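You operate a simulated robot arm through the tools that you are given. There is no shell and no other tool. Be economical: measure what you need, move in short steps, check, and stop when the job is done.

The job below is to be done with a simulated robot arm. You get a single attempt, and the scene is never put back.

## Task
Give the core with the white cap two turns of tape.
Fine: stand it in the winder jaws, swing the tape arm on, turn the dial, swing the arm away and put the core back. Keep it upright; leave the other core untaped.
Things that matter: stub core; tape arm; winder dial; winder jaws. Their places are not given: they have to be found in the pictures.

Only the result counts: the job must be done as asked and must still hold three seconds after the hand-in. Knocking over, shifting, dropping, spilling or breaking anything else fails it. Lids that push on must go on centred and level and be pressed home; caps that screw on are set level and turned clockwise until they are tight.

## Robot
A 7-joint arm with a two-finger parallel gripper, fixed in place. Base frame: the origin is at the foot of the arm, x ahead of it, y to its left, z up; the work surface is at about z = 800. Readings come in mm, degrees, newtons and seconds.
With the tool pointing down near the work surface it reaches from about 300 to 700 mm from the base axis. Its first joint turns from -66.0 to 66.0 degrees. Payload 1.57 kg.
The TCP is the grasp point between the finger pads, 30 mm short of the fingertips. In the tool frame z runs along the fingers and y along their closing line. Largest opening 110 mm; finger width 24, thickness 12; the body of the gripper, 48 by 112 mm, starts 78 mm behind the TCP.
Orientation is told as [roll, pitch, yaw] about the base's x, y, z axes, in that order, counted from this pose: with the fingers straight down and closing along the base's y, the tool's x points along the base's -x, its y along +y and its z along -z.

## Interface
- The arm moves only by the tool step_arm. Its argument "commands" is a list of rows, each a list of 7 numbers: the opening, from 0 (shut) to 1 (fully open), then the shift along the tool's x, y, z in units of 200 mm (1.0 is 200 mm), then the turn, a rotation vector about the tool's x, y, z in units of 60 degrees (1.0 is 60 degrees). In form: [[gripper, dx, dy, dz, ax, ay, az], ...]. A call has 1 to 12 rows; each row is the pose to reach, as a shift and turn from the pose commanded when the call began, along the tool's axes at that moment. A call with a number of a shift or a turn outside -1 to 1 is refused whole. Each row takes 0.2 s and may step no farther than 50 mm and 8.6 degrees from the row before; otherwise, or with a gripper value out of range, the whole call is refused. A pose out of reach is approached as far as the arm can. The call stops where the force on the tool passes 50 N (or 10 N more than at its start, if that is more) or the arm is blocked; 0.2 s more then pass. Each finger travels about 108 mm/s and halts on what it meets, pressing with about 42 N; the grip force reading is that of the motor and also rises with nothing between the fingers. The clock runs only during rows and for 0.2 s after the last one: add rows that repeat a pose to give the fingers time. The reply holds the time, the measured pose of the TCP, the force on the tool along the base axes, the opening and the grip force, in the units named above and with some noise, with the torque about the TCP (base axes, N m) and any sound that the robot's microphone picked up.
- Cameras (640 x 400 px; columns grow to the right, rows downward): "scene" is fixed at [160.5, -398.7, 1413.4]; the picture's right is [0.72, -0.69, 0.00], its down [-0.40, -0.42, -0.82] and it looks along [0.57, 0.59, -0.57] (base axes); focal length 248 px, centre (320, 200). "wrist" rides on the gripper at [70, 16, -141] in the tool frame; the picture's right is [-0.23, 0.97, 0.00], its down [-0.85, -0.20, -0.48] and it looks along [-0.47, -0.11, 0.88] (tool axes); focal length 222 px, centre (320, 200).
- snapshot(camera): a new picture of that camera. It takes no simulated time.
- pixel_to_xyz(camera, pixels): for up to 12 pixels [column, row] of the newest picture of that camera ("zoom" is the newest enlarged one), the place [x, y, z] in the base frame of the surface seen there, good to about 2 mm, but the place of the scene camera against the robot may be out by one fixed shift of up to 18 mm in any direction. It takes no simulated time.
- close_up(camera, box): a new picture of the part [left, top, right, bottom] of that camera's present view, enlarged. It takes no simulated time.
- finish_job(): hands the job in; it is judged then, once.

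Work in short steps. Measure before you move; look again where a grasp or a placing could have gone wrong, and mend it. You have 80 turns and 46 pictures in all, those below and enlarged ones among them. Open the gripper and draw the arm clear of the work before you hand the job in, unless the task says otherwise; then end with one line.

The tools are called by a JSON object that holds its "api" and its "payload". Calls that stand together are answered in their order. step_arm: Moves the arm, as the interface text tells. Its arguments: {"type":"object","properties":{"commands":{"type":"array"}},"required":["commands"]} The other tools are called the same way: snapshot (camera) takes a picture; pixel_to_xyz (camera, pixels) gives the place of the surface under pixels of a picture; close_up (camera, box) takes an enlarged picture of a part of a camera's view; finish_job () hands the job in.

At the start:

```text
clock: 0.0
ee_pos: [423.7, 47.3, 1275.8]
tool_rot: [0.0, 0.0, 0.0]
contact_force: [-0.2, 0.1, 0.4]
wrist_torque: [-0.01, 0.03, -0.01]
grip_width: 110.0
finger_force: 0.0
```

scene: 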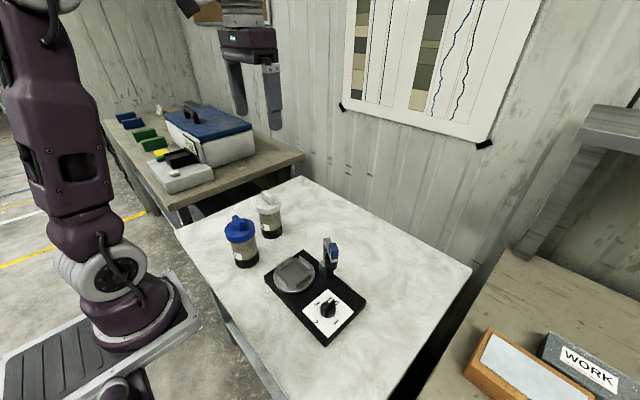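
wrist: 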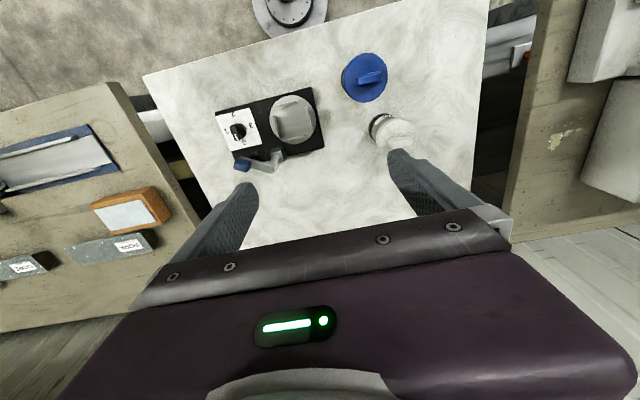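

The white-capped core is at about (268,215) in the scene picture, and the winder at about (315,290). I take enlarged pictures of both.

{"api": "close_up", "payload": {"camera": "scene", "box": [210, 180, 380, 350]}}

{"api": "close_up", "payload": {"camera": "wrist", "box": [200, 40, 430, 190]}}

```text
2.35 times, centred on (295, 265) of scene
```

zoom: 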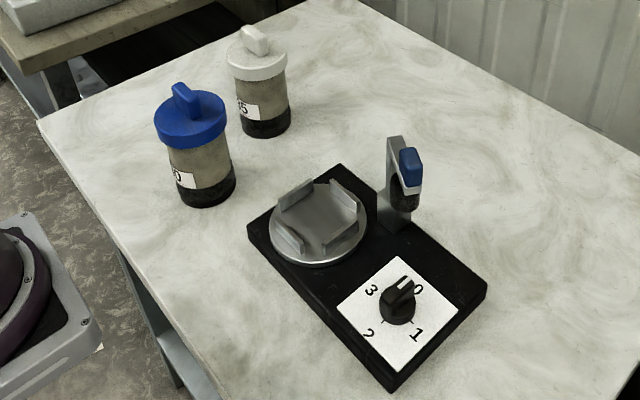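

```text
2.67 times, centred on (315, 115) of wrist
```

zoom: 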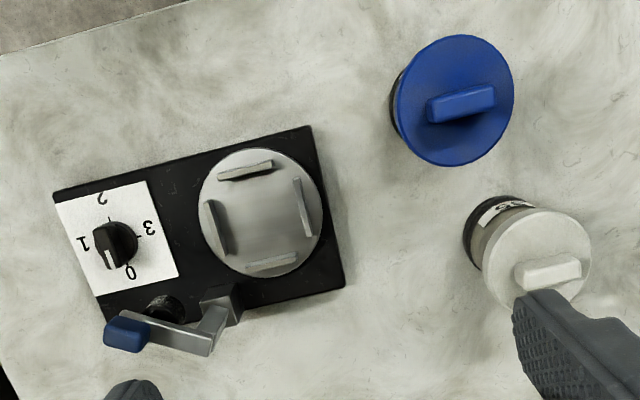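

The wrist enlargement shows the dial at (115,243), the jaws at (262,212), the tape arm running from (222,300) to its blue handle at (125,335), and the white core cap at (545,260). I measure these points.

{"api": "pixel_to_xyz", "payload": {"camera": "zoom", "pixels": [[125, 335], [190, 335], [225, 296], [262, 212], [245, 172], [302, 207], [270, 263], [219, 228], [112, 235], [108, 258], [170, 215], [75, 180]]}}

{"api": "pixel_to_xyz", "payload": {"camera": "zoom", "pixels": [[548, 268], [525, 277], [578, 264], [540, 215], [490, 270], [588, 245], [460, 105], [475, 230], [215, 170], [320, 215], [305, 130], [340, 280]]}}

```text
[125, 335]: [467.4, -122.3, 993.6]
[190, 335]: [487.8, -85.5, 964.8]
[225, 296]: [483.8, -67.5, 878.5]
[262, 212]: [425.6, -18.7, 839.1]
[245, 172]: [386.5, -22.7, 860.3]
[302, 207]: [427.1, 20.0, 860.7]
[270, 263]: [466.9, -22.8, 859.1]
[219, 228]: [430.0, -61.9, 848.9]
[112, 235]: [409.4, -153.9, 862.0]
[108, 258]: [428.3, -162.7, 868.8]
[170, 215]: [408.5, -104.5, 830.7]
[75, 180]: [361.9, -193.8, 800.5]
```

```text
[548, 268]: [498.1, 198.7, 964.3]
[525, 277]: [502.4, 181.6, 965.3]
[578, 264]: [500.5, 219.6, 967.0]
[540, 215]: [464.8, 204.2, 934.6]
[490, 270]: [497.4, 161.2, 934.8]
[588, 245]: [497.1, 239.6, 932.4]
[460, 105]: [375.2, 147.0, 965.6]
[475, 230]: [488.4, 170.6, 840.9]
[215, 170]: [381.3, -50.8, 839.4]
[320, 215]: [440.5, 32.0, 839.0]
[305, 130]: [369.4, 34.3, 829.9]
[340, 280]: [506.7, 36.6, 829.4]
```

The core's cap is centred near (500,200) with its rim top at z≈933, and the jaws are near (427,-21). I bring the wrist camera over the winder to understand the tape arm.

{"api": "step_arm", "payload": {"commands": [[1, 0.03, -0.13, 0.17, 0, 0, 0], [1, 0.06, -0.26, 0.34, 0, 0, 0], [1, 0.09, -0.39, 0.5, 0, 0, 0], [1, 0.12, -0.5, 0.65, 0, 0, 0], [1, 0.12, -0.5, 0.75, 0, 0, 0]]}}

{"api": "snapshot", "payload": {"camera": "wrist"}}

{"api": "close_up", "payload": {"camera": "scene", "box": [260, 220, 380, 350]}}

```text
clock: 1.2
ee_pos: [397.9, -51.2, 1124.3]
tool_rot: [0.0, 0.0, -0.1]
contact_force: [-0.3, -0.2, -0.8]
wrist_torque: [0.0, 0.01, -0.04]
grip_width: 110.0
finger_force: 0.1
```

```text
41 pictures are left
```

wrist: 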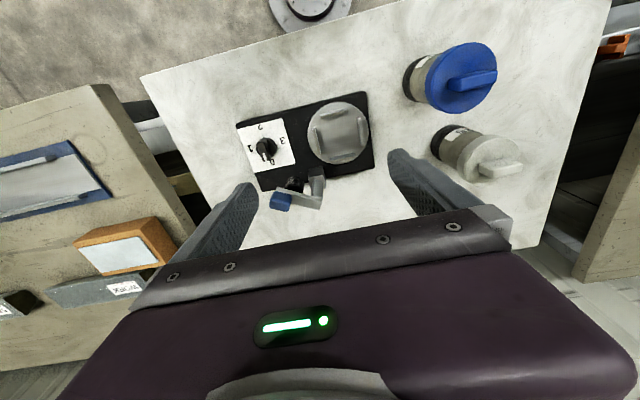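

```text
3.08 times, centred on (320, 285) of scene
```

zoom: 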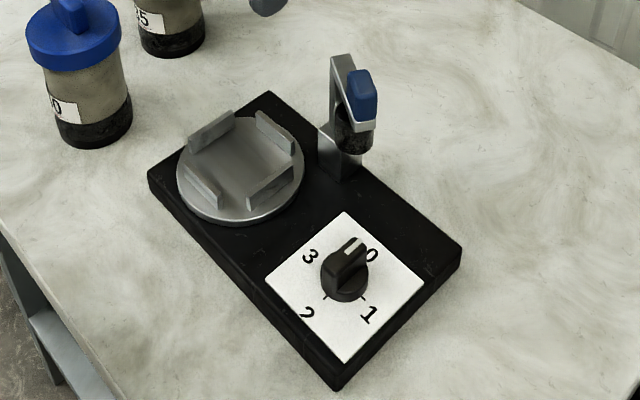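

The arm has an upright near (318,180) with a bar toward the blue handle at (282,200). I enlarge it to measure the bar, roll and dial.

{"api": "close_up", "payload": {"camera": "wrist", "box": [230, 90, 390, 220]}}

```text
3.08 times, centred on (310, 155) of wrist
```

zoom: 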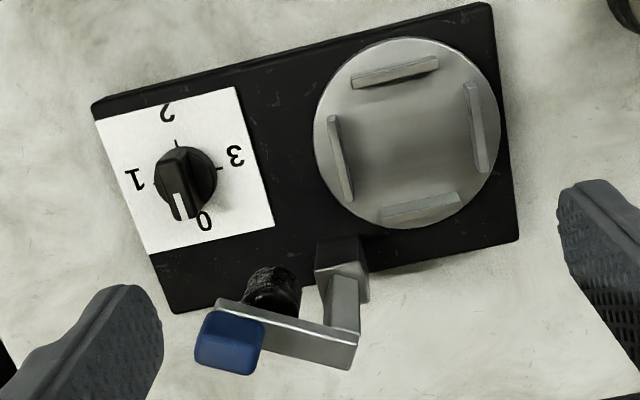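

I measure the arm's parts and the dial in this enlargement.

{"api": "pixel_to_xyz", "payload": {"camera": "zoom", "pixels": [[200, 345], [222, 318], [258, 330], [248, 368], [230, 340], [220, 302], [352, 337], [345, 368], [300, 325], [344, 282], [335, 252], [362, 250]]}}

{"api": "pixel_to_xyz", "payload": {"camera": "zoom", "pixels": [[270, 278], [268, 300], [298, 300], [180, 208], [178, 160], [194, 155], [190, 215], [206, 175], [176, 143], [218, 168], [203, 222], [172, 215]]}}

{"api": "pixel_to_xyz", "payload": {"camera": "zoom", "pixels": [[395, 78], [395, 65], [352, 160], [340, 160], [468, 130], [478, 120], [415, 200], [420, 212], [410, 140], [405, 40], [316, 140], [498, 130]]}}

```text
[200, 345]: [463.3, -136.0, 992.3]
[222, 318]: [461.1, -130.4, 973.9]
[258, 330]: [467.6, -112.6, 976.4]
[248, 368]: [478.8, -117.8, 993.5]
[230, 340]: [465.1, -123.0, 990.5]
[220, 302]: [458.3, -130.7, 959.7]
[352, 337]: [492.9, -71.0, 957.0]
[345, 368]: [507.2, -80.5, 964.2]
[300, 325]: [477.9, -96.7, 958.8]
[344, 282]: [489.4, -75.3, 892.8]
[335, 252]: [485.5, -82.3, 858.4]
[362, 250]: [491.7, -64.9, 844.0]
```

```text
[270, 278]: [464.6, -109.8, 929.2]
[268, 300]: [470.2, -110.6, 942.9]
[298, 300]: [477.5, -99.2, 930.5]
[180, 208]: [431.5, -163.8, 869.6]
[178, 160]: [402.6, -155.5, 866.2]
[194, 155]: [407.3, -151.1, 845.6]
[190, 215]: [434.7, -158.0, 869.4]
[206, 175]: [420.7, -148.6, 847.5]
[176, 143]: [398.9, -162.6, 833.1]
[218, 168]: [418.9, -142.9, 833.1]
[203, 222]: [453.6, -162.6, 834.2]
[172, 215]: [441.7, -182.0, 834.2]
```

```text
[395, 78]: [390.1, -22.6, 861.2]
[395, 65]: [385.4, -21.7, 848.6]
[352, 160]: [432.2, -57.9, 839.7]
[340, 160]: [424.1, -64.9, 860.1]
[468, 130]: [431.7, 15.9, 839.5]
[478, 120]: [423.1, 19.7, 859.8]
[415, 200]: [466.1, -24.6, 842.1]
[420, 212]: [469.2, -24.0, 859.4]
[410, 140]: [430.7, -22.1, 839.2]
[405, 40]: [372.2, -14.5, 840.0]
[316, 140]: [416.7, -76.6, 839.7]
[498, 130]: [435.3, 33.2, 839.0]
```

The bar pivots near (490,-75) and the roll side faces −x, so the arm swings clockwise, seen from above, toward the jaws centred at (427.5,-21.7). The dial's 0 is toward +x, with 1 at −y and 2 at −x. Next I move over the white core to measure it closely.

{"api": "step_arm", "payload": {"commands": [[1, -0.04, 0.22, 0, 0, 0, 0], [1, -0.08, 0.44, 0, 0, 0, 0], [1, -0.12, 0.66, 0, 0, 0, 0], [1, -0.16, 0.86, 0, 0, 0, 0], [1, -0.16, 1.0, 0, 0, 0, 0]]}}

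{"api": "close_up", "payload": {"camera": "wrist", "box": [240, 60, 440, 210]}}

```text
clock: 2.4
ee_pos: [432.0, 148.4, 1127.6]
tool_rot: [0.0, 0.0, 0.0]
contact_force: [-0.6, -0.1, -1.1]
wrist_torque: [-0.01, -0.02, 0.02]
grip_width: 110.3
finger_force: 0.1
```

```text
2.67 times, centred on (340, 135) of wrist
```

zoom: 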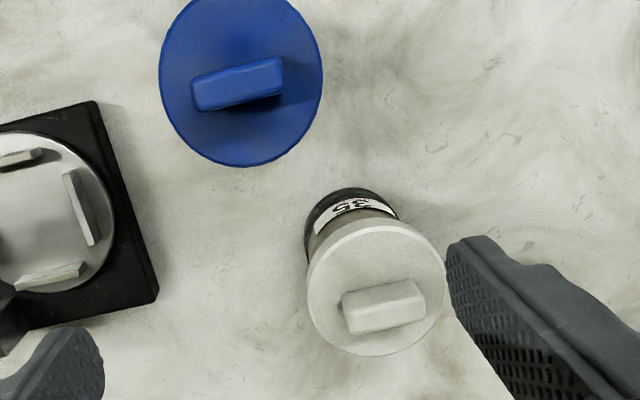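

The white cap now spans columns 307–446 and rows 228–355, with its ridge at (385,308). I measure the rim, ridge and body points.

{"api": "pixel_to_xyz", "payload": {"camera": "zoom", "pixels": [[311, 292], [441, 280], [362, 232], [385, 352], [343, 300], [415, 283], [425, 312], [350, 330], [345, 236], [320, 250], [310, 240], [375, 195]]}}

```text
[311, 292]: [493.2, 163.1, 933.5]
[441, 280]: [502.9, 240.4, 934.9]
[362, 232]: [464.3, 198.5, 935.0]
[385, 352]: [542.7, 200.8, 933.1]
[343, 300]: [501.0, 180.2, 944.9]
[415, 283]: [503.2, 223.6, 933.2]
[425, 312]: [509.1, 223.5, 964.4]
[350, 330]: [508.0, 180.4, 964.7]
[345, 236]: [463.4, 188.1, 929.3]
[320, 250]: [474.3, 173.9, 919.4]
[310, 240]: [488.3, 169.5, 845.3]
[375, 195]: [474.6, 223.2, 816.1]
```

The white core is centred at about (503.5, 201.7), with cap radius 39 and rim z 917–934. I move above it, still short of contact.

{"api": "step_arm", "payload": {"commands": [[1, -0.12, 0.09, 0.0, 0, 0, 0], [1, -0.24, 0.18, 0.0, 0, 0, 0], [1, -0.3575, 0.2665, 0.0, 0, 0, 0], [1, -0.3575, 0.2665, 0.2, 0, 0, 0], [1, -0.3575, 0.2665, 0.4, 0, 0, 0], [1, -0.3575, 0.2665, 0.6, 0, 0, 0], [1, -0.3575, 0.2665, 0.6, 0, 0, 0]]}}

{"api": "snapshot", "payload": {"camera": "wrist"}}

```text
clock: 4.0
ee_pos: [503.9, 201.1, 1004.4]
tool_rot: [0.0, 0.1, 0.0]
contact_force: [0.3, -0.6, -0.7]
wrist_torque: [-0.01, 0.02, -0.07]
grip_width: 109.9
finger_force: 0.0
```

```text
37 pictures are left
```

wrist: 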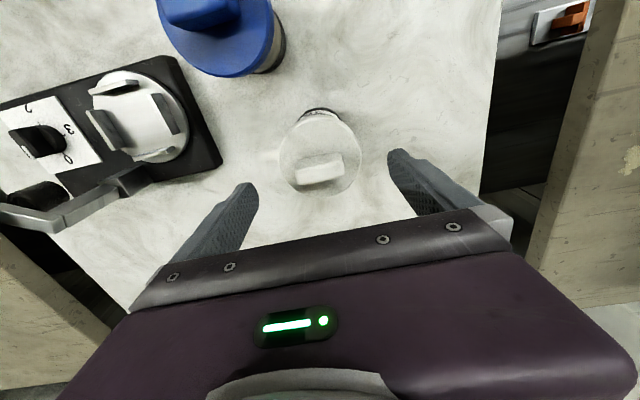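

The cap at (320,150) is between the fingers, and they have clearance on both sides. I descend to TCP z≈922 without closing.

{"api": "step_arm", "payload": {"commands": [[1, 0, 0, 0.12, 0, 0, 0], [1, 0, 0, 0.24, 0, 0, 0], [1, 0, 0, 0.34, 0, 0, 0], [1, 0, 0, 0.41, 0, 0, 0], [1, 0, 0, 0.41, 0, 0, 0]]}}

{"api": "snapshot", "payload": {"camera": "wrist"}}

```text
clock: 5.2
ee_pos: [503.9, 200.9, 924.4]
tool_rot: [0.0, -0.1, -0.1]
contact_force: [0.1, 0.5, -0.1]
wrist_torque: [0.0, -0.01, -0.03]
grip_width: 110.1
finger_force: 0.1
```

```text
36 pictures are left
```

wrist: 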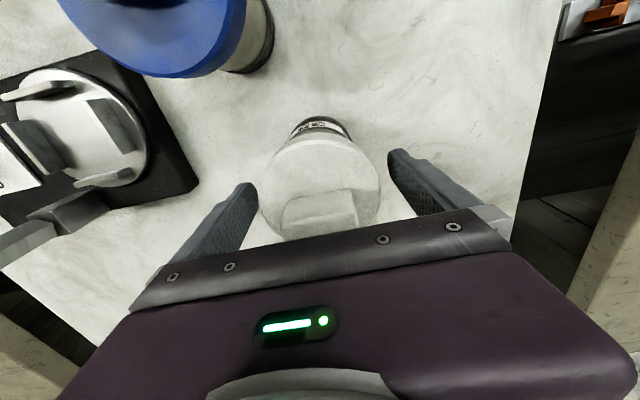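

The cap is centred between the pads. I close on it.

{"api": "step_arm", "payload": {"commands": [[0.72, 0, 0, 0, 0, 0, 0], [0.6, 0, 0, 0, 0, 0, 0], [0.6, 0, 0, 0, 0, 0, 0], [0.5, 0, 0, 0, 0, 0, 0]]}}

```text
clock: 6.2
ee_pos: [502.8, 201.6, 924.5]
tool_rot: [0.0, -0.1, -0.1]
contact_force: [0.0, -1.9, -2.2]
wrist_torque: [-0.08, -0.04, 0.01]
grip_width: 82.7
finger_force: 42.3
```

It is gripped at 82.7 mm with full force. I lift 12 mm and check.

{"api": "step_arm", "payload": {"commands": [[0.5, 0, 0, -0.03, 0, 0, 0], [0.5, 0, 0, -0.06, 0, 0, 0], [0.5, 0, 0, -0.06, 0, 0, 0]]}}

{"api": "close_up", "payload": {"camera": "scene", "box": [210, 170, 340, 280]}}

```text
clock: 7.0
ee_pos: [502.1, 202.3, 935.6]
tool_rot: [-0.1, 0.0, 0.0]
contact_force: [0.2, -0.5, -5.7]
wrist_torque: [0.0, 0.03, -0.01]
grip_width: 82.9
finger_force: 42.4
```

```text
3.64 times, centred on (275, 225) of scene
```

zoom: 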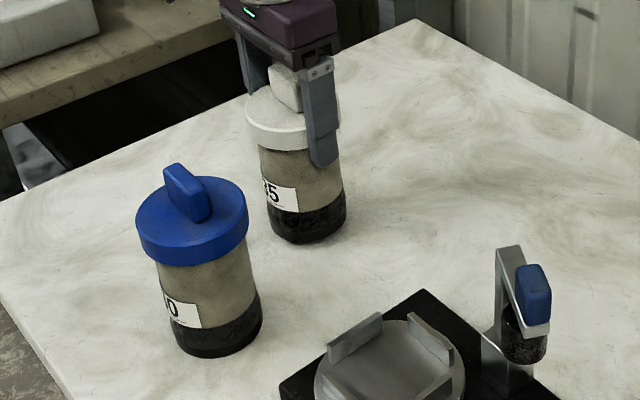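

The whole core came up with its cap and hangs level. I lift it to z≈1025 and carry it toward the jaws.

{"api": "step_arm", "payload": {"commands": [[0.5, 0, 0, -0.15, 0, 0, 0], [0.5, 0, 0, -0.3, 0, 0, 0], [0.5, 0, 0, -0.45, 0, 0, 0], [0.5, 0.05, -0.15, -0.45, 0, 0, 0], [0.5, 0.1, -0.3, -0.45, 0, 0, 0], [0.5, 0.16, -0.45, -0.45, 0, 0, 0], [0.5, 0.22, -0.6, -0.45, 0, 0, 0], [0.5, 0.28, -0.75, -0.45, 0, 0, 0], [0.5, 0.33, -0.9, -0.45, 0, 0, 0], [0.5, 0.375, -1.0, -0.45, 0, 0, 0], [0.5, 0.375, -1.0, -0.45, 0, 0, 0]]}}

```text
clock: 9.4
ee_pos: [429.5, 0.1, 1024.2]
tool_rot: [0.1, 0.0, 0.0]
contact_force: [-0.3, 0.5, -6.1]
wrist_torque: [-0.01, 0.01, -0.02]
grip_width: 82.9
finger_force: 42.3
```

I align it over the jaws centre, lower partway to z≈1000, and look.

{"api": "step_arm", "payload": {"commands": [[0.5, 0.005, -0.06, 0, 0, 0, 0], [0.5, 0.005, -0.1115, 0, 0, 0, 0], [0.5, 0.005, -0.1115, 0.1, 0, 0, 0], [0.5, 0.005, -0.1115, 0.13, 0, 0, 0], [0.5, 0.005, -0.1115, 0.13, 0, 0, 0]]}}

{"api": "snapshot", "payload": {"camera": "wrist"}}

{"api": "close_up", "payload": {"camera": "scene", "box": [250, 200, 380, 310]}}

```text
clock: 10.6
ee_pos: [427.5, -22.7, 999.5]
tool_rot: [0.0, 0.0, 0.0]
contact_force: [0.6, -0.6, -5.8]
wrist_torque: [-0.03, 0.02, -0.01]
grip_width: 82.9
finger_force: 42.1
```

```text
34 pictures are left
```

wrist: 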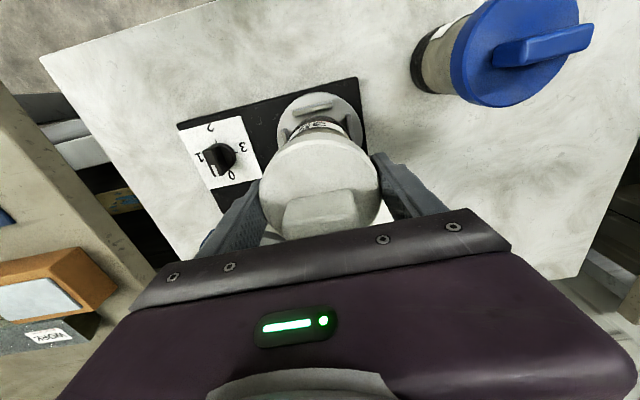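

```text
3.64 times, centred on (315, 255) of scene
```

zoom: 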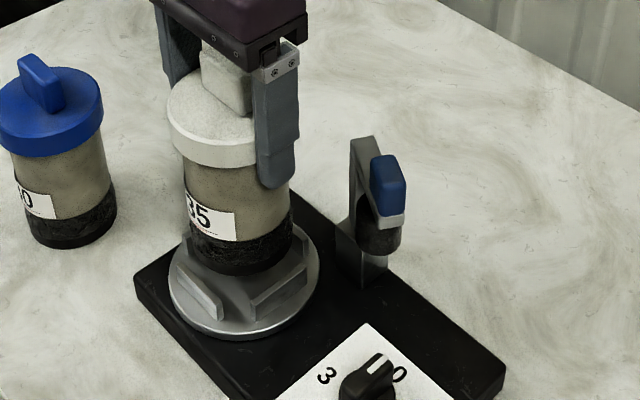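

The core hangs just above the jaws. I measure points on the core's dark base and on the jaws in this one picture, so the offset comes out relative.

{"api": "pixel_to_xyz", "payload": {"camera": "zoom", "pixels": [[198, 240], [215, 252], [238, 260], [262, 258], [282, 245], [178, 268], [218, 307], [255, 304], [303, 266], [170, 290], [240, 335], [317, 280]]}}

{"api": "pixel_to_xyz", "payload": {"camera": "wrist", "pixels": [[264, 185], [376, 185], [315, 140], [320, 150], [320, 100], [352, 115], [285, 112], [345, 150]]}}

```text
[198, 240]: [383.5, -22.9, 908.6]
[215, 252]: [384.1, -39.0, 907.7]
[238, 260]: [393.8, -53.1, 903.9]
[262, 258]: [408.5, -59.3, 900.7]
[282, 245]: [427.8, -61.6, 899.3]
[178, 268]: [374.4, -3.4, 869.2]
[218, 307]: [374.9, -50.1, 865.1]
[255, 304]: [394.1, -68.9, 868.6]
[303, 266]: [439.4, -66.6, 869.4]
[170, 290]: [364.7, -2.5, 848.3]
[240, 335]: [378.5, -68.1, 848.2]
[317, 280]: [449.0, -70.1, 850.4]
```

```text
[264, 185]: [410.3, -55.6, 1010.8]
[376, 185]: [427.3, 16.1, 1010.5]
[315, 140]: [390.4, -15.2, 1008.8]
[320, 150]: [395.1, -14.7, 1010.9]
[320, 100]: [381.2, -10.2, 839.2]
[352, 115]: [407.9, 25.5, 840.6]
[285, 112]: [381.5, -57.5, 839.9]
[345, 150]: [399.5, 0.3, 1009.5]
```

Relative to the jaws the core sits about 3 mm too far in +x, and y matches. I shift it −3 mm in x and lower gently while watching the force.

{"api": "step_arm", "payload": {"commands": [[0.5, 0.015, 0, 0, 0, 0, 0], [0.5, 0.015, 0, 0.05, 0, 0, 0], [0.5, 0.015, 0, 0.08, 0, 0, 0], [0.5, 0.015, 0, 0.1, 0, 0, 0], [0.5, 0.015, 0, 0.12, 0, 0, 0], [0.5, 0.015, 0, 0.12, 0, 0, 0]]}}

```text
clock: 12.0
ee_pos: [425.0, -23.1, 975.3]
tool_rot: [0.0, -0.1, 0.0]
contact_force: [-0.1, 0.2, -6.1]
wrist_torque: [0.04, 0.05, 0.01]
grip_width: 83.0
finger_force: 41.6
```

There is no contact yet at z 975. I continue down in small steps.

{"api": "step_arm", "payload": {"commands": [[0.5, 0, 0, 0.02, 0, 0, 0], [0.5, 0, 0, 0.035, 0, 0, 0], [0.5, 0, 0, 0.05, 0, 0, 0], [0.5, 0, 0, 0.057, 0, 0, 0]]}}

{"api": "close_up", "payload": {"camera": "scene", "box": [250, 200, 380, 310]}}

```text
clock: 13.0
ee_pos: [424.8, -22.0, 964.5]
tool_rot: [0.0, 0.1, 0.0]
contact_force: [-0.1, -0.2, -6.4]
wrist_torque: [0.02, 0.03, -0.01]
grip_width: 82.7
finger_force: 41.7
```

```text
3.64 times, centred on (315, 255) of scene
```

zoom: 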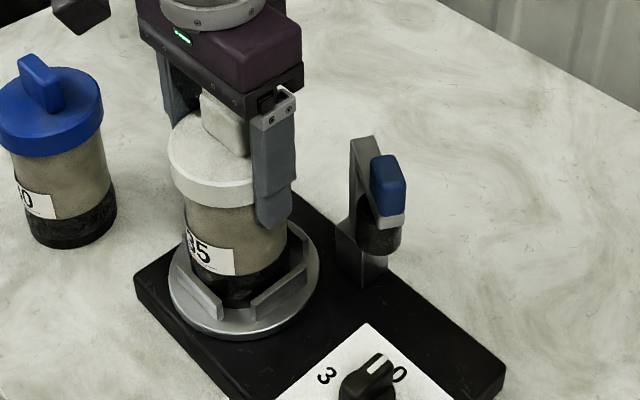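

The core is within the jaws, and still no contact is felt. I lower by small amounts until it touches the disc.

{"api": "step_arm", "payload": {"commands": [[0.5, 0, 0, 0.005, 0, 0, 0], [0.5, 0, 0, 0.01, 0, 0, 0], [0.5, 0, 0, 0.01, 0, 0, 0]]}}

```text
clock: 13.8
ee_pos: [425.1, -21.3, 963.3]
tool_rot: [-0.1, -0.1, 0.0]
contact_force: [0.3, 1.8, 41.6]
wrist_torque: [0.11, 0.01, 0.0]
grip_width: 82.8
finger_force: 42.0
```

The 41 N reading shows the core is seated on the disc. I relieve the press by 1 mm and open the fingers.

{"api": "step_arm", "payload": {"commands": [[0.5, 0, 0, -0.006, 0, 0, 0], [0.8, 0, 0, -0.006, 0, 0, 0], [0.95, 0, 0, -0.006, 0, 0, 0], [0.95, 0, 0, -0.006, 0, 0, 0]]}}

{"api": "step_arm", "payload": {"commands": [[0.95, 0, 0, -0.1, 0, 0, 0], [0.95, 0, 0, -0.3, 0, 0, 0], [0.95, 0, 0, -0.5, 0, 0, 0], [0.95, 0, 0, -0.7, 0, 0, 0], [0.95, 0, 0, -0.7, 0, 0, 0]]}}

{"api": "close_up", "payload": {"camera": "wrist", "box": [180, 60, 400, 210]}}

```text
clock: 14.8
ee_pos: [424.2, -22.5, 963.9]
tool_rot: [0.1, -0.1, 0.0]
contact_force: [0.3, -0.1, -0.5]
wrist_torque: [0.01, -0.02, -0.01]
grip_width: 104.8
finger_force: 0.0
```

```text
clock: 16.0
ee_pos: [425.0, -19.1, 1105.3]
tool_rot: [0.0, 0.0, -0.1]
contact_force: [0.1, -0.9, 0.0]
wrist_torque: [0.02, -0.01, 0.0]
grip_width: 104.5
finger_force: 0.0
```

```text
2.67 times, centred on (290, 135) of wrist
```

zoom: 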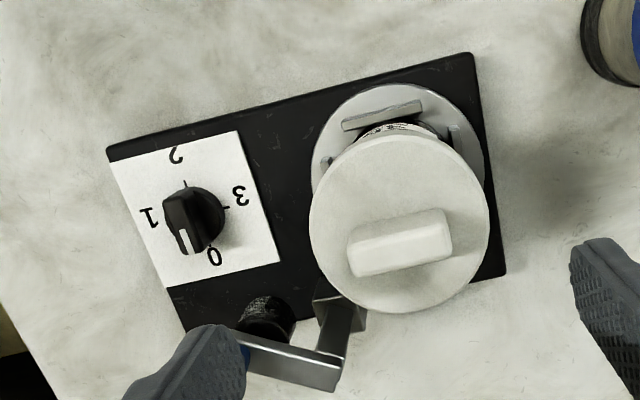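

The core stands in the jaws. I move over toward the blue handle to measure it.

{"api": "step_arm", "payload": {"commands": [[0.6, 0.0, -0.2, 0, 0, 0, 0], [0.5, 0.0, -0.4, 0, 0, 0, 0], [0.5, 0.02, -0.53, 0.1, 0, 0, 0], [0.5, 0.02, -0.53, 0.1, 0, 0, 0]]}}

{"api": "close_up", "payload": {"camera": "wrist", "box": [240, 60, 460, 210]}}

```text
clock: 17.0
ee_pos: [422.0, -128.6, 1082.4]
tool_rot: [0.0, 0.0, 0.0]
contact_force: [-0.2, -0.1, -0.6]
wrist_torque: [-0.02, 0.01, 0.03]
grip_width: 54.8
finger_force: 0.1
```

```text
2.67 times, centred on (350, 135) of wrist
```

zoom: 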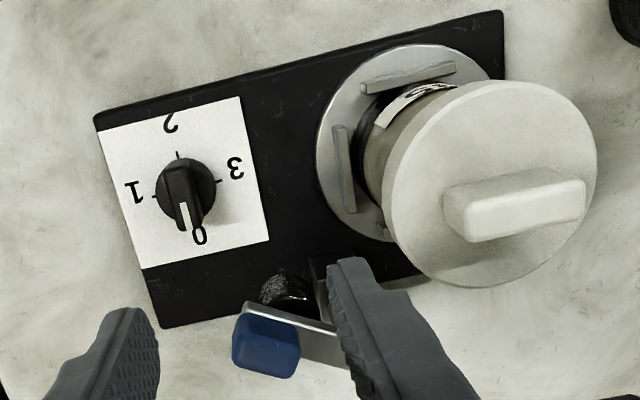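

The handle is visible at (266,345). I measure its corners, the bar's ends and the knob.

{"api": "pixel_to_xyz", "payload": {"camera": "zoom", "pixels": [[236, 362], [243, 320], [298, 335], [290, 372], [265, 350], [246, 304], [320, 325], [290, 308], [285, 290], [265, 290], [240, 345], [296, 355]]}}

{"api": "pixel_to_xyz", "payload": {"camera": "zoom", "pixels": [[182, 210], [170, 175], [192, 175], [178, 222], [204, 222], [185, 180], [212, 190], [165, 158], [178, 155], [218, 181], [155, 197], [180, 262]]}}

```text
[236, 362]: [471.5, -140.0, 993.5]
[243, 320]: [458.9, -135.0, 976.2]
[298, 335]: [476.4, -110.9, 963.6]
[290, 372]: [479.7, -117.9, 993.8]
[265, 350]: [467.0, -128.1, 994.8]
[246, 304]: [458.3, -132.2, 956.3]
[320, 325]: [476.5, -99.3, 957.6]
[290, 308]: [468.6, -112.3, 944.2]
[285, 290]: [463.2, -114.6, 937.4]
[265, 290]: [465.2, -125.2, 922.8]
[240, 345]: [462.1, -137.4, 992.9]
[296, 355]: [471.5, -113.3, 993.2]
```

```text
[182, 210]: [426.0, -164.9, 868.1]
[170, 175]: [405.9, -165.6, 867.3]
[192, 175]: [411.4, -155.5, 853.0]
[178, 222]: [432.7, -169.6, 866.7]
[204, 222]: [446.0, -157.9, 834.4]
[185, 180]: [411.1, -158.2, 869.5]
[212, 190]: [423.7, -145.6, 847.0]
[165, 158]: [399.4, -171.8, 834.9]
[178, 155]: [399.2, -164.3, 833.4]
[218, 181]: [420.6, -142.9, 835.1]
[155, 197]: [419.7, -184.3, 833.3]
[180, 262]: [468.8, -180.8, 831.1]
```

The handle is centred at about (470,-127), top z 994, with its long side along the bar (yaw −29°). I move above it and turn the gripper so it closes along the bar.

{"api": "step_arm", "payload": {"commands": [[0.5, -0.07, 0, 0, 0, 0, 0.12], [0.5, -0.14, 0, 0, 0, 0, 0.24], [0.5, -0.2, 0, 0, 0, 0, 0.36], [0.5, -0.249, 0.003, 0, 0, 0, 0.483], [0.5, -0.249, 0.003, 0.2, 0, 0, 0.483], [0.5, -0.249, 0.003, 0.2, 0, 0, 0.483]]}}

{"api": "snapshot", "payload": {"camera": "wrist"}}

```text
clock: 18.4
ee_pos: [471.3, -127.8, 1041.2]
tool_rot: [0.0, 0.0, -29.0]
contact_force: [-0.6, 0.1, -0.1]
wrist_torque: [0.03, 0.04, -0.01]
grip_width: 55.0
finger_force: 0.1
```

```text
29 pictures are left
```

wrist: 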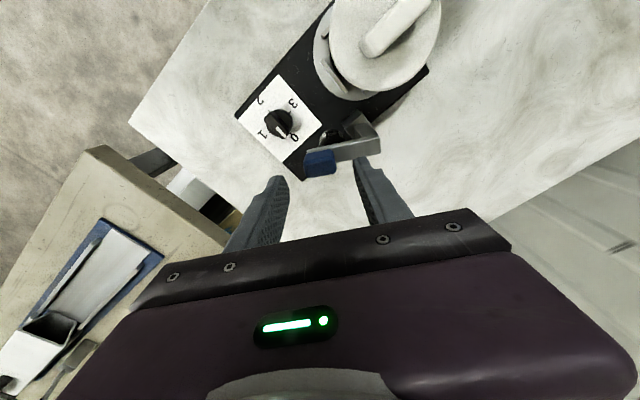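

The blue handle at (320,162) sits between the fingers. I descend 42 mm and close on it.

{"api": "step_arm", "payload": {"commands": [[0.5, 0, 0, 0.1, 0, 0, 0], [0.5, 0, 0, 0.18, 0, 0, 0], [0.5, 0, 0, 0.21, 0, 0, 0], [0.3, 0, 0, 0.21, 0, 0, 0], [0.15, 0, 0, 0.21, 0, 0, 0], [0.1, 0, 0, 0.21, 0, 0, 0]]}}

{"api": "close_up", "payload": {"camera": "wrist", "box": [230, 60, 450, 230]}}

```text
clock: 19.8
ee_pos: [469.8, -127.5, 1001.0]
tool_rot: [0.0, -0.1, -29.1]
contact_force: [-3.7, -8.0, -0.4]
wrist_torque: [-0.19, -0.11, -0.33]
grip_width: 29.6
finger_force: 39.5
```

```text
2.35 times, centred on (340, 145) of wrist
```

zoom: 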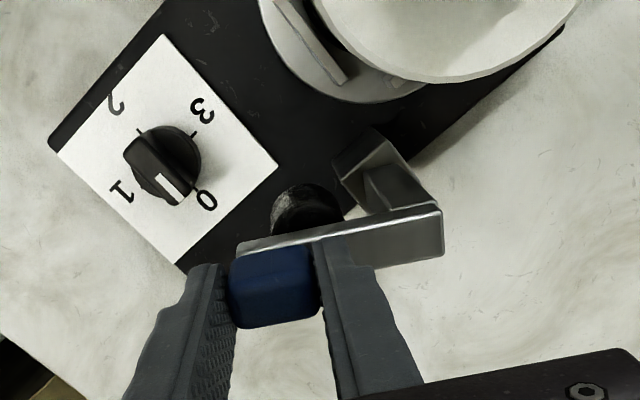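

The handle is gripped at 29.6 mm. I measure the upright and block to pin down the pivot before swinging.

{"api": "pixel_to_xyz", "payload": {"camera": "zoom", "pixels": [[378, 132], [338, 175], [355, 195], [365, 175], [400, 165], [425, 200], [440, 208], [440, 250], [395, 200], [410, 170], [355, 155], [345, 205]]}}

```text
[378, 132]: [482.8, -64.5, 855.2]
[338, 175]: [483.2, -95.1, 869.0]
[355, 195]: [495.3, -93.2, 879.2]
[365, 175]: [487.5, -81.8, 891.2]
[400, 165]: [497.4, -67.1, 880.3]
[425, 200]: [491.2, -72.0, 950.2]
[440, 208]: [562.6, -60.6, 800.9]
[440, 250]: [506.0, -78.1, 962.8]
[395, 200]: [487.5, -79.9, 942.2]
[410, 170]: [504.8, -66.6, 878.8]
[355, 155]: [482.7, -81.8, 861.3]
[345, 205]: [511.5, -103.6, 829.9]
```

The pivot is near (498,-78), so the handle's radius is about 57 mm. I swing the arm clockwise 36° on that arc with the gripper turning along.

{"api": "step_arm", "payload": {"commands": [[0.1, 0.0298, 0.0016, 0, 0, 0, 0.1], [0.1, 0.0593, 0.0062, 0, 0, 0, 0.2], [0.1, 0.0881, 0.0139, 0, 0, 0, 0.3], [0.1, 0.1159, 0.0246, 0, 0, 0, 0.4], [0.1, 0.1425, 0.0382, 0, 0, 0, 0.5], [0.1, 0.1675, 0.0544, 0, 0, 0, 0.6], [0.1, 0.1675, 0.0544, 0, 0, 0, 0.6]]}}

{"api": "close_up", "payload": {"camera": "scene", "box": [250, 200, 380, 310]}}

```text
clock: 21.4
ee_pos: [446.6, -101.0, 1001.5]
tool_rot: [0.1, 0.0, -65.1]
contact_force: [13.0, -4.6, -0.6]
wrist_torque: [0.21, -0.02, -0.55]
grip_width: 29.6
finger_force: 39.0
```

```text
3.64 times, centred on (315, 255) of scene
```

zoom: 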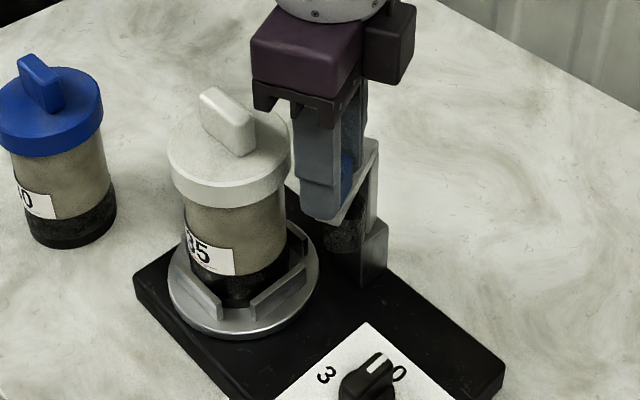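

The arm follows with light forces (~13 N). I continue 16° in finer steps, watching for the tape to meet the core.

{"api": "step_arm", "payload": {"commands": [[0.1, 0.0195, 0.003, 0, 0, 0, 0.0667], [0.1, 0.039, 0.006, 0, 0, 0, 0.1333], [0.1, 0.0582, 0.01, 0, 0, 0, 0.2], [0.1, 0.0772, 0.015, 0, 0, 0, 0.2667], [0.1, 0.0772, 0.015, 0, 0, 0, 0.2667]]}}

{"api": "close_up", "payload": {"camera": "scene", "box": [250, 200, 380, 310]}}

{"api": "snapshot", "payload": {"camera": "wrist"}}

```text
clock: 22.6
ee_pos: [442.3, -85.5, 1002.1]
tool_rot: [-0.1, 0.0, -81.0]
contact_force: [9.4, -2.9, 0.0]
wrist_torque: [0.24, -0.31, -0.42]
grip_width: 29.5
finger_force: 38.7
```

```text
3.64 times, centred on (315, 255) of scene
```

zoom: 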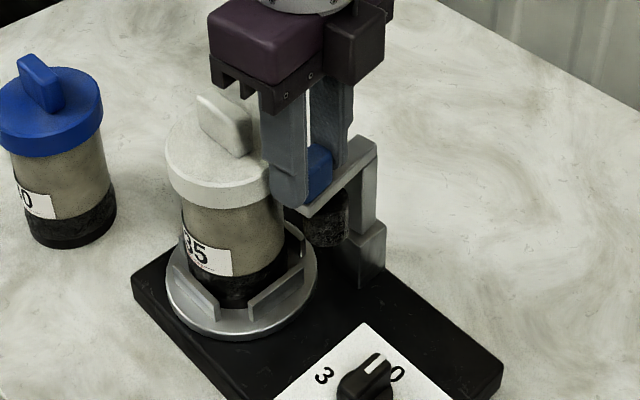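

```text
25 pictures are left
```

wrist: 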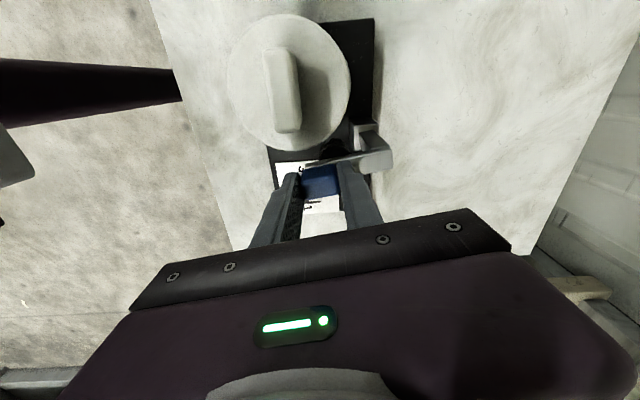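

The winder looks shifted by about 1 px (~3 mm) in the last swing, so it isn't bolted and the radial pull should be removed. I ease the TCP 2 mm toward the pivot and read the forces.

{"api": "step_arm", "payload": {"commands": [[0.1, 0, 0.005, 0, 0, 0, 0], [0.1, 0, 0.01, 0, 0, 0, 0], [0.1, 0, 0.01, 0, 0, 0, 0]]}}

{"api": "pixel_to_xyz", "payload": {"camera": "wrist", "pixels": [[375, 20], [290, 145], [232, 85], [349, 85], [388, 140], [390, 168], [310, 166], [283, 185], [340, 205], [322, 182], [375, 60], [290, 15]]}}

```text
clock: 23.4
ee_pos: [442.8, -85.8, 1000.7]
tool_rot: [-0.2, 0.1, -81.1]
contact_force: [-8.2, -3.7, 0.3]
wrist_torque: [0.21, -0.16, -0.33]
grip_width: 29.5
finger_force: 38.8
```

```text
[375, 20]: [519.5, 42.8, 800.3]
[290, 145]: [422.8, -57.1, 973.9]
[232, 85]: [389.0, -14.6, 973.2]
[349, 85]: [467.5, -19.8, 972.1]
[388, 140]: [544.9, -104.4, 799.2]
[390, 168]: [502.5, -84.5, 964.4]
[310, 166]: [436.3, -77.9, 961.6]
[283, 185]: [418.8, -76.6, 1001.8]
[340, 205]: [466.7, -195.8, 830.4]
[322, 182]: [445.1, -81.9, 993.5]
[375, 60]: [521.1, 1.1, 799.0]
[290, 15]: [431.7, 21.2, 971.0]
```

One millimetre back zeroes the radial force, and the cap still has about 14 mm of clearance to the handle. I continue 8° more, with the yaw leading slightly so that torque, not force, drives the hinge.

{"api": "step_arm", "payload": {"commands": [[0.1, 0, -0.005, 0, 0, 0, 0.033], [0.1, 0.0098, -0.0048, 0, 0, 0, 0.066], [0.1, 0.0195, -0.0043, 0, 0, 0, 0.1], [0.1, 0.0293, -0.0035, 0, 0, 0, 0.133], [0.1, 0.039, -0.0023, 0, 0, 0, 0.167], [0.1, 0.039, -0.0023, 0, 0, 0, 0.167]]}}

{"api": "close_up", "payload": {"camera": "scene", "box": [250, 200, 380, 310]}}

```text
clock: 24.8
ee_pos: [442.7, -80.2, 1001.2]
tool_rot: [0.0, -0.1, -91.2]
contact_force: [-7.9, -20.4, 2.3]
wrist_torque: [-0.71, 0.25, 0.55]
grip_width: 30.7
finger_force: 39.6
```

```text
3.64 times, centred on (315, 255) of scene
```

zoom: 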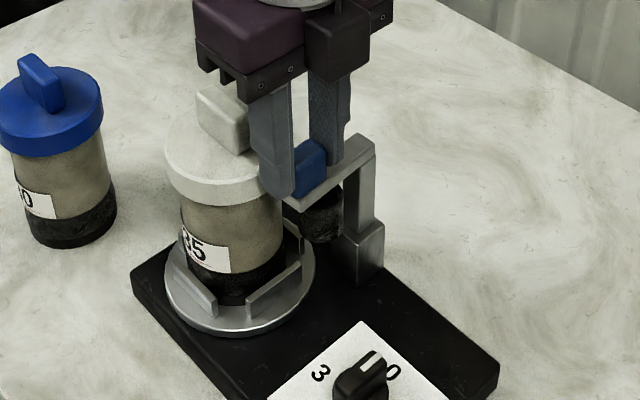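

The tangential force jumped to 20 N at about 60° of swing, so the arm seems to be at its stop. I ease back 1.5 mm and 2° to unload, then look from the wrist.

{"api": "step_arm", "payload": {"commands": [[0.1, -0.004, -0.003, 0, 0, 0, -0.016], [0.1, -0.008, -0.004, 0, 0, 0, -0.033], [0.1, -0.008, -0.004, 0, 0, 0, -0.033]]}}

{"api": "close_up", "payload": {"camera": "wrist", "box": [200, 0, 440, 210]}}

```text
clock: 25.6
ee_pos: [441.0, -79.6, 1001.6]
tool_rot: [0.0, 0.0, -89.0]
contact_force: [-2.5, -12.1, 19.7]
wrist_torque: [-0.06, 0.12, 0.5]
grip_width: 30.0
finger_force: 39.8
```

```text
1.90 times, centred on (320, 105) of wrist
```

zoom: 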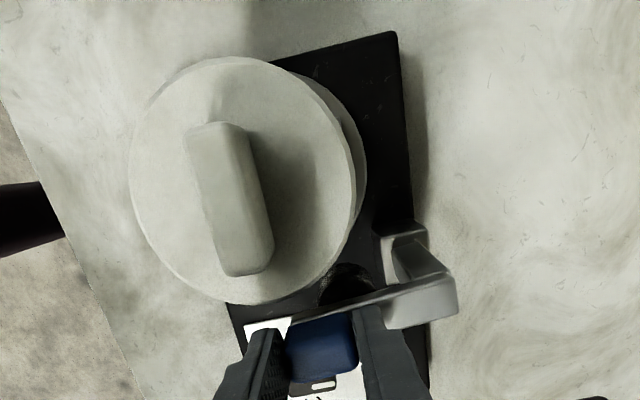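

The load has dropped except for a z push, so I release the handle and rise clear.

{"api": "step_arm", "payload": {"commands": [[0.4, 0, 0, 0, 0, 0, 0], [0.45, 0, 0, 0, 0, 0, 0], [0.45, 0, 0, 0, 0, 0, 0]]}}

{"api": "step_arm", "payload": {"commands": [[0.45, 0, 0, -0.1, 0, 0, 0], [0.45, 0, 0, -0.25, 0, 0, 0], [0.45, 0, 0, -0.4, 0, 0, 0], [0.45, 0, 0, -0.55, 0, 0, 0], [0.45, 0, 0, -0.55, 0, 0, 0]]}}

{"api": "close_up", "payload": {"camera": "scene", "box": [250, 200, 380, 310]}}

{"api": "snapshot", "payload": {"camera": "wrist"}}

```text
clock: 26.4
ee_pos: [440.3, -80.2, 1001.6]
tool_rot: [0.1, 0.0, -89.0]
contact_force: [-0.7, -0.4, 0.0]
wrist_torque: [0.04, 0.0, -0.02]
grip_width: 49.5
finger_force: 0.0
```

```text
clock: 27.6
ee_pos: [441.5, -80.0, 1111.2]
tool_rot: [0.0, 0.1, -89.0]
contact_force: [-0.1, 0.3, -0.4]
wrist_torque: [0.0, -0.02, 0.01]
grip_width: 49.3
finger_force: 0.0
```

```text
3.64 times, centred on (315, 255) of scene
```

zoom: 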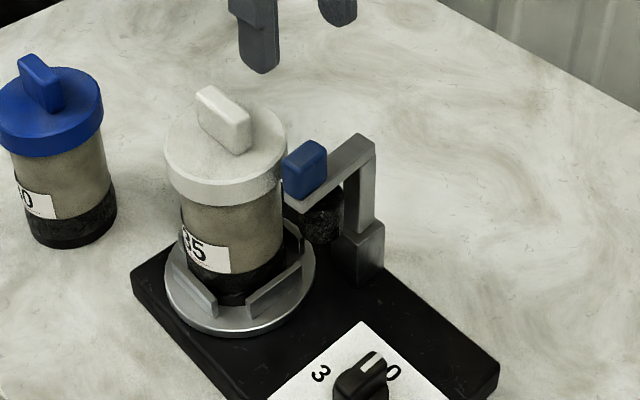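

```text
21 pictures are left
```

wrist: 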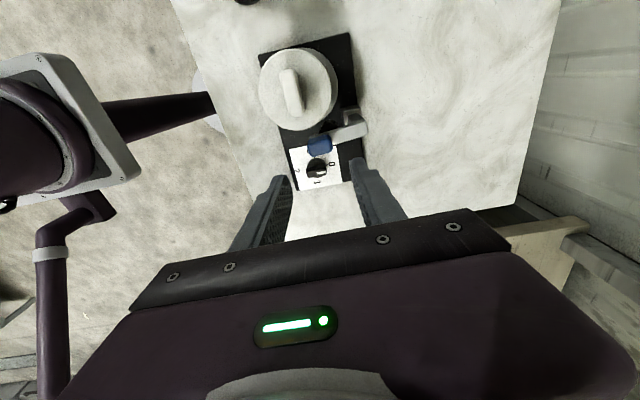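

The arm now points along −x next to the cap. I measure the roll, bar, core and dial to see whether the tape touches.

{"api": "pixel_to_xyz", "payload": {"camera": "zoom", "pixels": [[306, 220], [320, 230], [338, 220], [280, 225], [270, 240], [240, 230], [285, 185], [280, 190], [293, 205], [286, 165], [305, 195], [350, 240]]}}

{"api": "close_up", "payload": {"camera": "wrist", "box": [240, 20, 400, 200]}}

```text
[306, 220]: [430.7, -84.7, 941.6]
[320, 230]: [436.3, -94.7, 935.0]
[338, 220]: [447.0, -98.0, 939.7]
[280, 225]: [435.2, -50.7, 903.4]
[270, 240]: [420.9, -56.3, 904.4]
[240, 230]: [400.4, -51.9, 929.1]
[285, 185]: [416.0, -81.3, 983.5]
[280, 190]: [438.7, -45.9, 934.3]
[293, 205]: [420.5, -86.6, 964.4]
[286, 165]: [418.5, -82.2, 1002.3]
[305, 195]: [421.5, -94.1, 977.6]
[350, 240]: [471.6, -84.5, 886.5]
```

```text
2.22 times, centred on (320, 110) of wrist
```

zoom: 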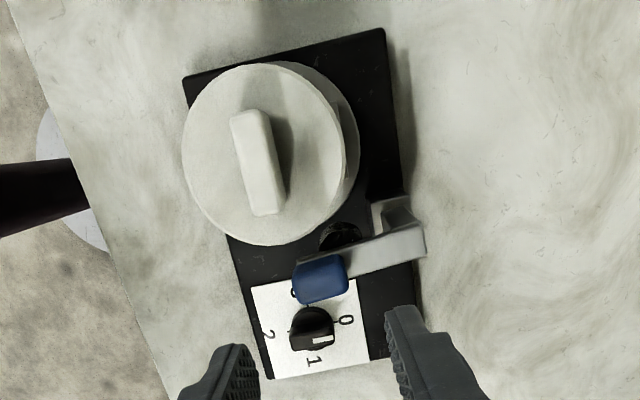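

I measure cap, handle, bar, roll and dial in the wrist enlargement to judge the gap and the dial's new place.

{"api": "pixel_to_xyz", "payload": {"camera": "zoom", "pixels": [[186, 150], [344, 155], [255, 68], [268, 242], [300, 250], [335, 257], [345, 290], [295, 285], [340, 235], [345, 228], [420, 225], [424, 255]]}}

{"api": "pixel_to_xyz", "payload": {"camera": "zoom", "pixels": [[315, 340], [293, 330], [330, 338], [295, 345], [320, 310], [388, 205], [405, 200], [385, 32], [186, 78], [270, 376], [400, 150], [318, 352]]}}

```text
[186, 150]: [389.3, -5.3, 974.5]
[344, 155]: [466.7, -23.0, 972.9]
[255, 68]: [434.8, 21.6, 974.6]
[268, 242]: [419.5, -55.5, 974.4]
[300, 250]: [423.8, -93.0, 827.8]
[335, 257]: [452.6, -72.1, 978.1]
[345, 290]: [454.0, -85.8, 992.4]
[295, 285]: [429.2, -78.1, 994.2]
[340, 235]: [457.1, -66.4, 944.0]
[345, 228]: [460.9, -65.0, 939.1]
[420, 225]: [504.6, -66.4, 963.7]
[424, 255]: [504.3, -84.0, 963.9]
```

```text
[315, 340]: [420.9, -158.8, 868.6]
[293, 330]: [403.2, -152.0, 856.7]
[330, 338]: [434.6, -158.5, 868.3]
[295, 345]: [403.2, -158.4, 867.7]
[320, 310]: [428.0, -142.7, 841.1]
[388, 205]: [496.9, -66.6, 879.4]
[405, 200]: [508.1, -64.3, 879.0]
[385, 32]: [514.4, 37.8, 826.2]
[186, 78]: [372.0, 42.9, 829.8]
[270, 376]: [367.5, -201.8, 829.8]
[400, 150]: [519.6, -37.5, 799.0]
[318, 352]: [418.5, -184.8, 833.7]
```

The bar met a firm stop after about 60° (hinge torque rose from about 0 to 1.7 Nm), so the arm is on. The dial's centre is now near (420,-160). Before gripping I test in free space whether the wrist reaches yaw −180, moving over the dial meanwhile.

{"api": "step_arm", "payload": {"commands": [[0.4, 0.0, 0.0, 0, 0, 0, 0.125], [0.35, -0.1, 0.02, 0, 0, 0, 0.25], [0.35, -0.2, 0.05, 0, 0, 0, 0.375], [0.35, -0.3, 0.08, 0, 0, 0, 0.5], [0.35, -0.4, 0.1, 0, 0, 0, 0.625], [0.35, -0.4, 0.1, 0, 0, 0, 0.75], [0.35, -0.4, 0.1, 0, 0, 0, 0.875], [0.35, -0.4, 0.1, 0, 0, 0, 1.0], [0.35, -0.4, 0.1, 0, 0, 0, 1.0]]}}

{"api": "step_arm", "payload": {"commands": [[0.35, 0, 0, 0, 0, 0, 0.125], [0.35, 0, 0, 0, 0, 0, 0.25], [0.35, 0, 0, 0, 0, 0, 0.375], [0.35, 0, 0, 0, 0, 0, 0.5], [0.35, 0, 0, 0, 0, 0, 0.517], [0.35, 0, 0, 0, 0, 0, 0.517]]}}

```text
clock: 29.6
ee_pos: [462.7, -159.0, 1111.9]
tool_rot: [0.0, 0.0, -149.1]
contact_force: [-0.2, 0.3, 0.1]
wrist_torque: [-0.01, 0.01, 0.02]
grip_width: 38.4
finger_force: 0.1
```

```text
clock: 31.0
ee_pos: [462.9, -158.7, 1112.3]
tool_rot: [0.1, 0.0, 180.0]
contact_force: [-0.3, -0.5, 0.1]
wrist_torque: [-0.01, 0.02, 0.03]
grip_width: 38.4
finger_force: 0.1
```

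The wrist reaches −180. I turn back to yaw 0, moving over the dial as I go.

{"api": "step_arm", "payload": {"commands": [[0.35, -0.05, 0, 0, 0, 0, -0.14], [0.35, -0.1, 0, 0, 0, 0, -0.28], [0.35, -0.15, 0, 0, 0, 0, -0.42], [0.35, -0.2, 0, 0, 0, 0, -0.56], [0.35, -0.25, 0, 0, 0, 0, -0.7], [0.35, -0.3, 0, 0, 0, 0, -0.84], [0.35, -0.35, 0, 0, 0, 0, -0.98], [0.35, -0.35, 0, 0, 0, 0, -1.0]]}}

{"api": "step_arm", "payload": {"commands": [[0.35, 0, 0, 0, 0, 0, -0.14], [0.35, 0, 0, 0, 0, 0, -0.28], [0.35, 0, 0, 0, 0, 0, -0.42], [0.35, 0, 0, 0, 0, 0, -0.56], [0.35, 0, 0, 0, 0, 0, -0.7], [0.35, 0, 0, 0, 0, 0, -0.84], [0.35, 0, 0, 0, 0, 0, -0.98], [0.35, 0, 0, 0, 0, 0, -1.0]]}}

{"api": "step_arm", "payload": {"commands": [[0.35, 0, 0, 0, 0, 0, -0.14], [0.35, 0, 0, 0, 0, 0, -0.28], [0.35, 0, 0, 0, 0, 0, -0.42], [0.35, 0, 0, 0, 0, 0, -0.56], [0.35, 0, 0, 0, 0, 0, -0.7], [0.35, 0, 0, 0, 0, 0, -0.84], [0.35, 0, 0, 0, 0, 0, -0.98], [0.35, 0, 0, 0, 0, 0, -1.0], [0.35, 0, 0, 0, 0, 0, -1.0]]}}

{"api": "snapshot", "payload": {"camera": "wrist"}}

```text
clock: 32.8
ee_pos: [392.7, -159.9, 1111.0]
tool_rot: [0.1, 0.1, -119.9]
contact_force: [-0.6, 0.3, 0.8]
wrist_torque: [-0.01, 0.03, 0.02]
grip_width: 38.5
finger_force: 0.0
```

```text
clock: 34.6
ee_pos: [392.8, -160.3, 1110.9]
tool_rot: [0.1, 0.1, -59.9]
contact_force: [-0.2, -0.4, 0.1]
wrist_torque: [0.0, 0.03, 0.0]
grip_width: 38.5
finger_force: 0.1
```

```text
clock: 36.6
ee_pos: [393.2, -159.6, 1111.5]
tool_rot: [0.2, 0.0, 0.0]
contact_force: [0.5, 0.7, -0.3]
wrist_torque: [0.02, 0.0, 0.0]
grip_width: 38.6
finger_force: 0.1
```

```text
19 pictures are left
```

wrist: 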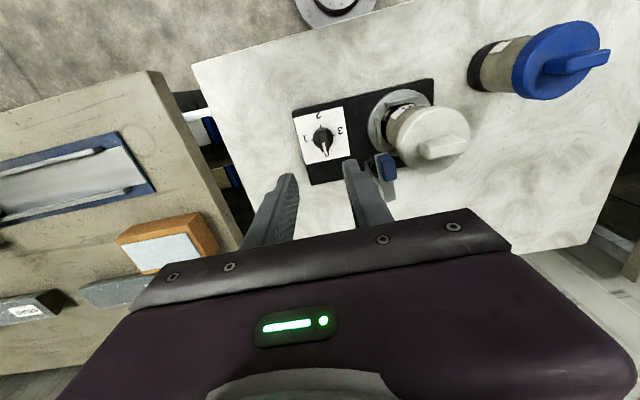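

The dial is at (323,138) in the wrist view. I enlarge it to measure its centre and pointer.

{"api": "close_up", "payload": {"camera": "wrist", "box": [280, 90, 400, 200]}}

```text
3.64 times, centred on (340, 145) of wrist
```

zoom: 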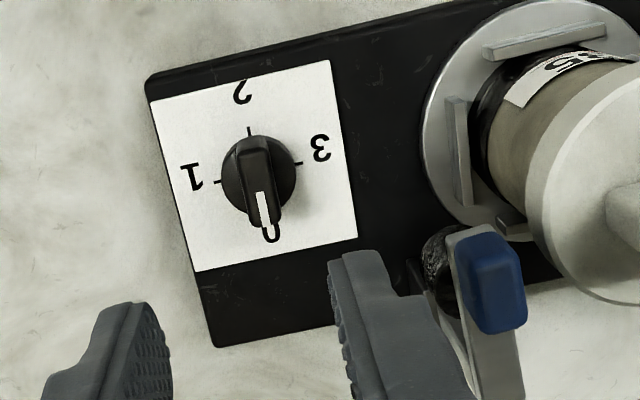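

{"api": "pixel_to_xyz", "payload": {"camera": "zoom", "pixels": [[254, 145], [238, 160], [270, 160], [264, 210], [252, 220], [276, 218], [258, 180], [250, 130], [300, 163], [217, 181], [294, 180], [224, 190]]}}

{"api": "pixel_to_xyz", "payload": {"camera": "zoom", "pixels": [[151, 100], [330, 60], [357, 238], [197, 271], [148, 80], [216, 346], [470, 320], [525, 310], [490, 235], [435, 255], [490, 160], [455, 235]]}}

```text
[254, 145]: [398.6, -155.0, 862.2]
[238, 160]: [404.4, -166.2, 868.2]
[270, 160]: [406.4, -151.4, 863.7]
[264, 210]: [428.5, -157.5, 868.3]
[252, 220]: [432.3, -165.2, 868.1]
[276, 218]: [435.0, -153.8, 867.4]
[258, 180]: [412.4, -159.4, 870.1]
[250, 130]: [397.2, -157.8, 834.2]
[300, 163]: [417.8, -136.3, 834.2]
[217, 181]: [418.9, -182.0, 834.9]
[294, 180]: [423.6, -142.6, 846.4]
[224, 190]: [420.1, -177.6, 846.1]
```

```text
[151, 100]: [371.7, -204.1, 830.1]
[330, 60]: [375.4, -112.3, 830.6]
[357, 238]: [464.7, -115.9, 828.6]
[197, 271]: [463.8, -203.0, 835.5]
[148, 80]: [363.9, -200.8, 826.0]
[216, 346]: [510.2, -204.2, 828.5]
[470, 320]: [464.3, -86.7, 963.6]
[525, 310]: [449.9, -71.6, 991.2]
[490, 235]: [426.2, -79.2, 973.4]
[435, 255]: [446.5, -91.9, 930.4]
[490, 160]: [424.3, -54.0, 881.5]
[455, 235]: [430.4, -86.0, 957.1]
```

The dial is centred at (418.5,-159.2) with a 14 mm wide ridge along x, top z 869. I move above it and descend to z≈930.

{"api": "step_arm", "payload": {"commands": [[0.3, -0.1275, 0.003, 0, 0, 0, 0], [0.3, -0.1275, 0.003, 0.2, 0, 0, 0], [0.3, -0.1275, 0.003, 0.4, 0, 0, 0], [0.3, -0.1275, 0.003, 0.6, 0, 0, 0], [0.3, -0.1275, 0.003, 0.8, 0, 0, 0], [0.3, -0.1275, 0.003, 0.92, 0, 0, 0], [0.3, -0.1275, 0.003, 0.92, 0, 0, 0]]}}

{"api": "snapshot", "payload": {"camera": "wrist"}}

```text
clock: 38.2
ee_pos: [416.5, -157.8, 927.6]
tool_rot: [-0.1, 0.0, -0.1]
contact_force: [0.6, -0.3, -0.7]
wrist_torque: [-0.01, 0.0, -0.03]
grip_width: 33.4
finger_force: 0.1
```

```text
17 pictures are left
```

wrist: 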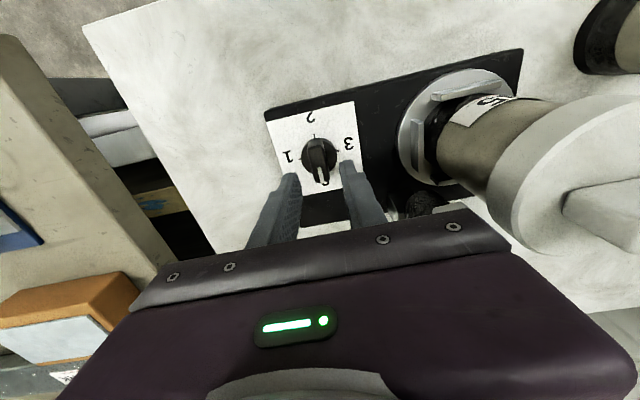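

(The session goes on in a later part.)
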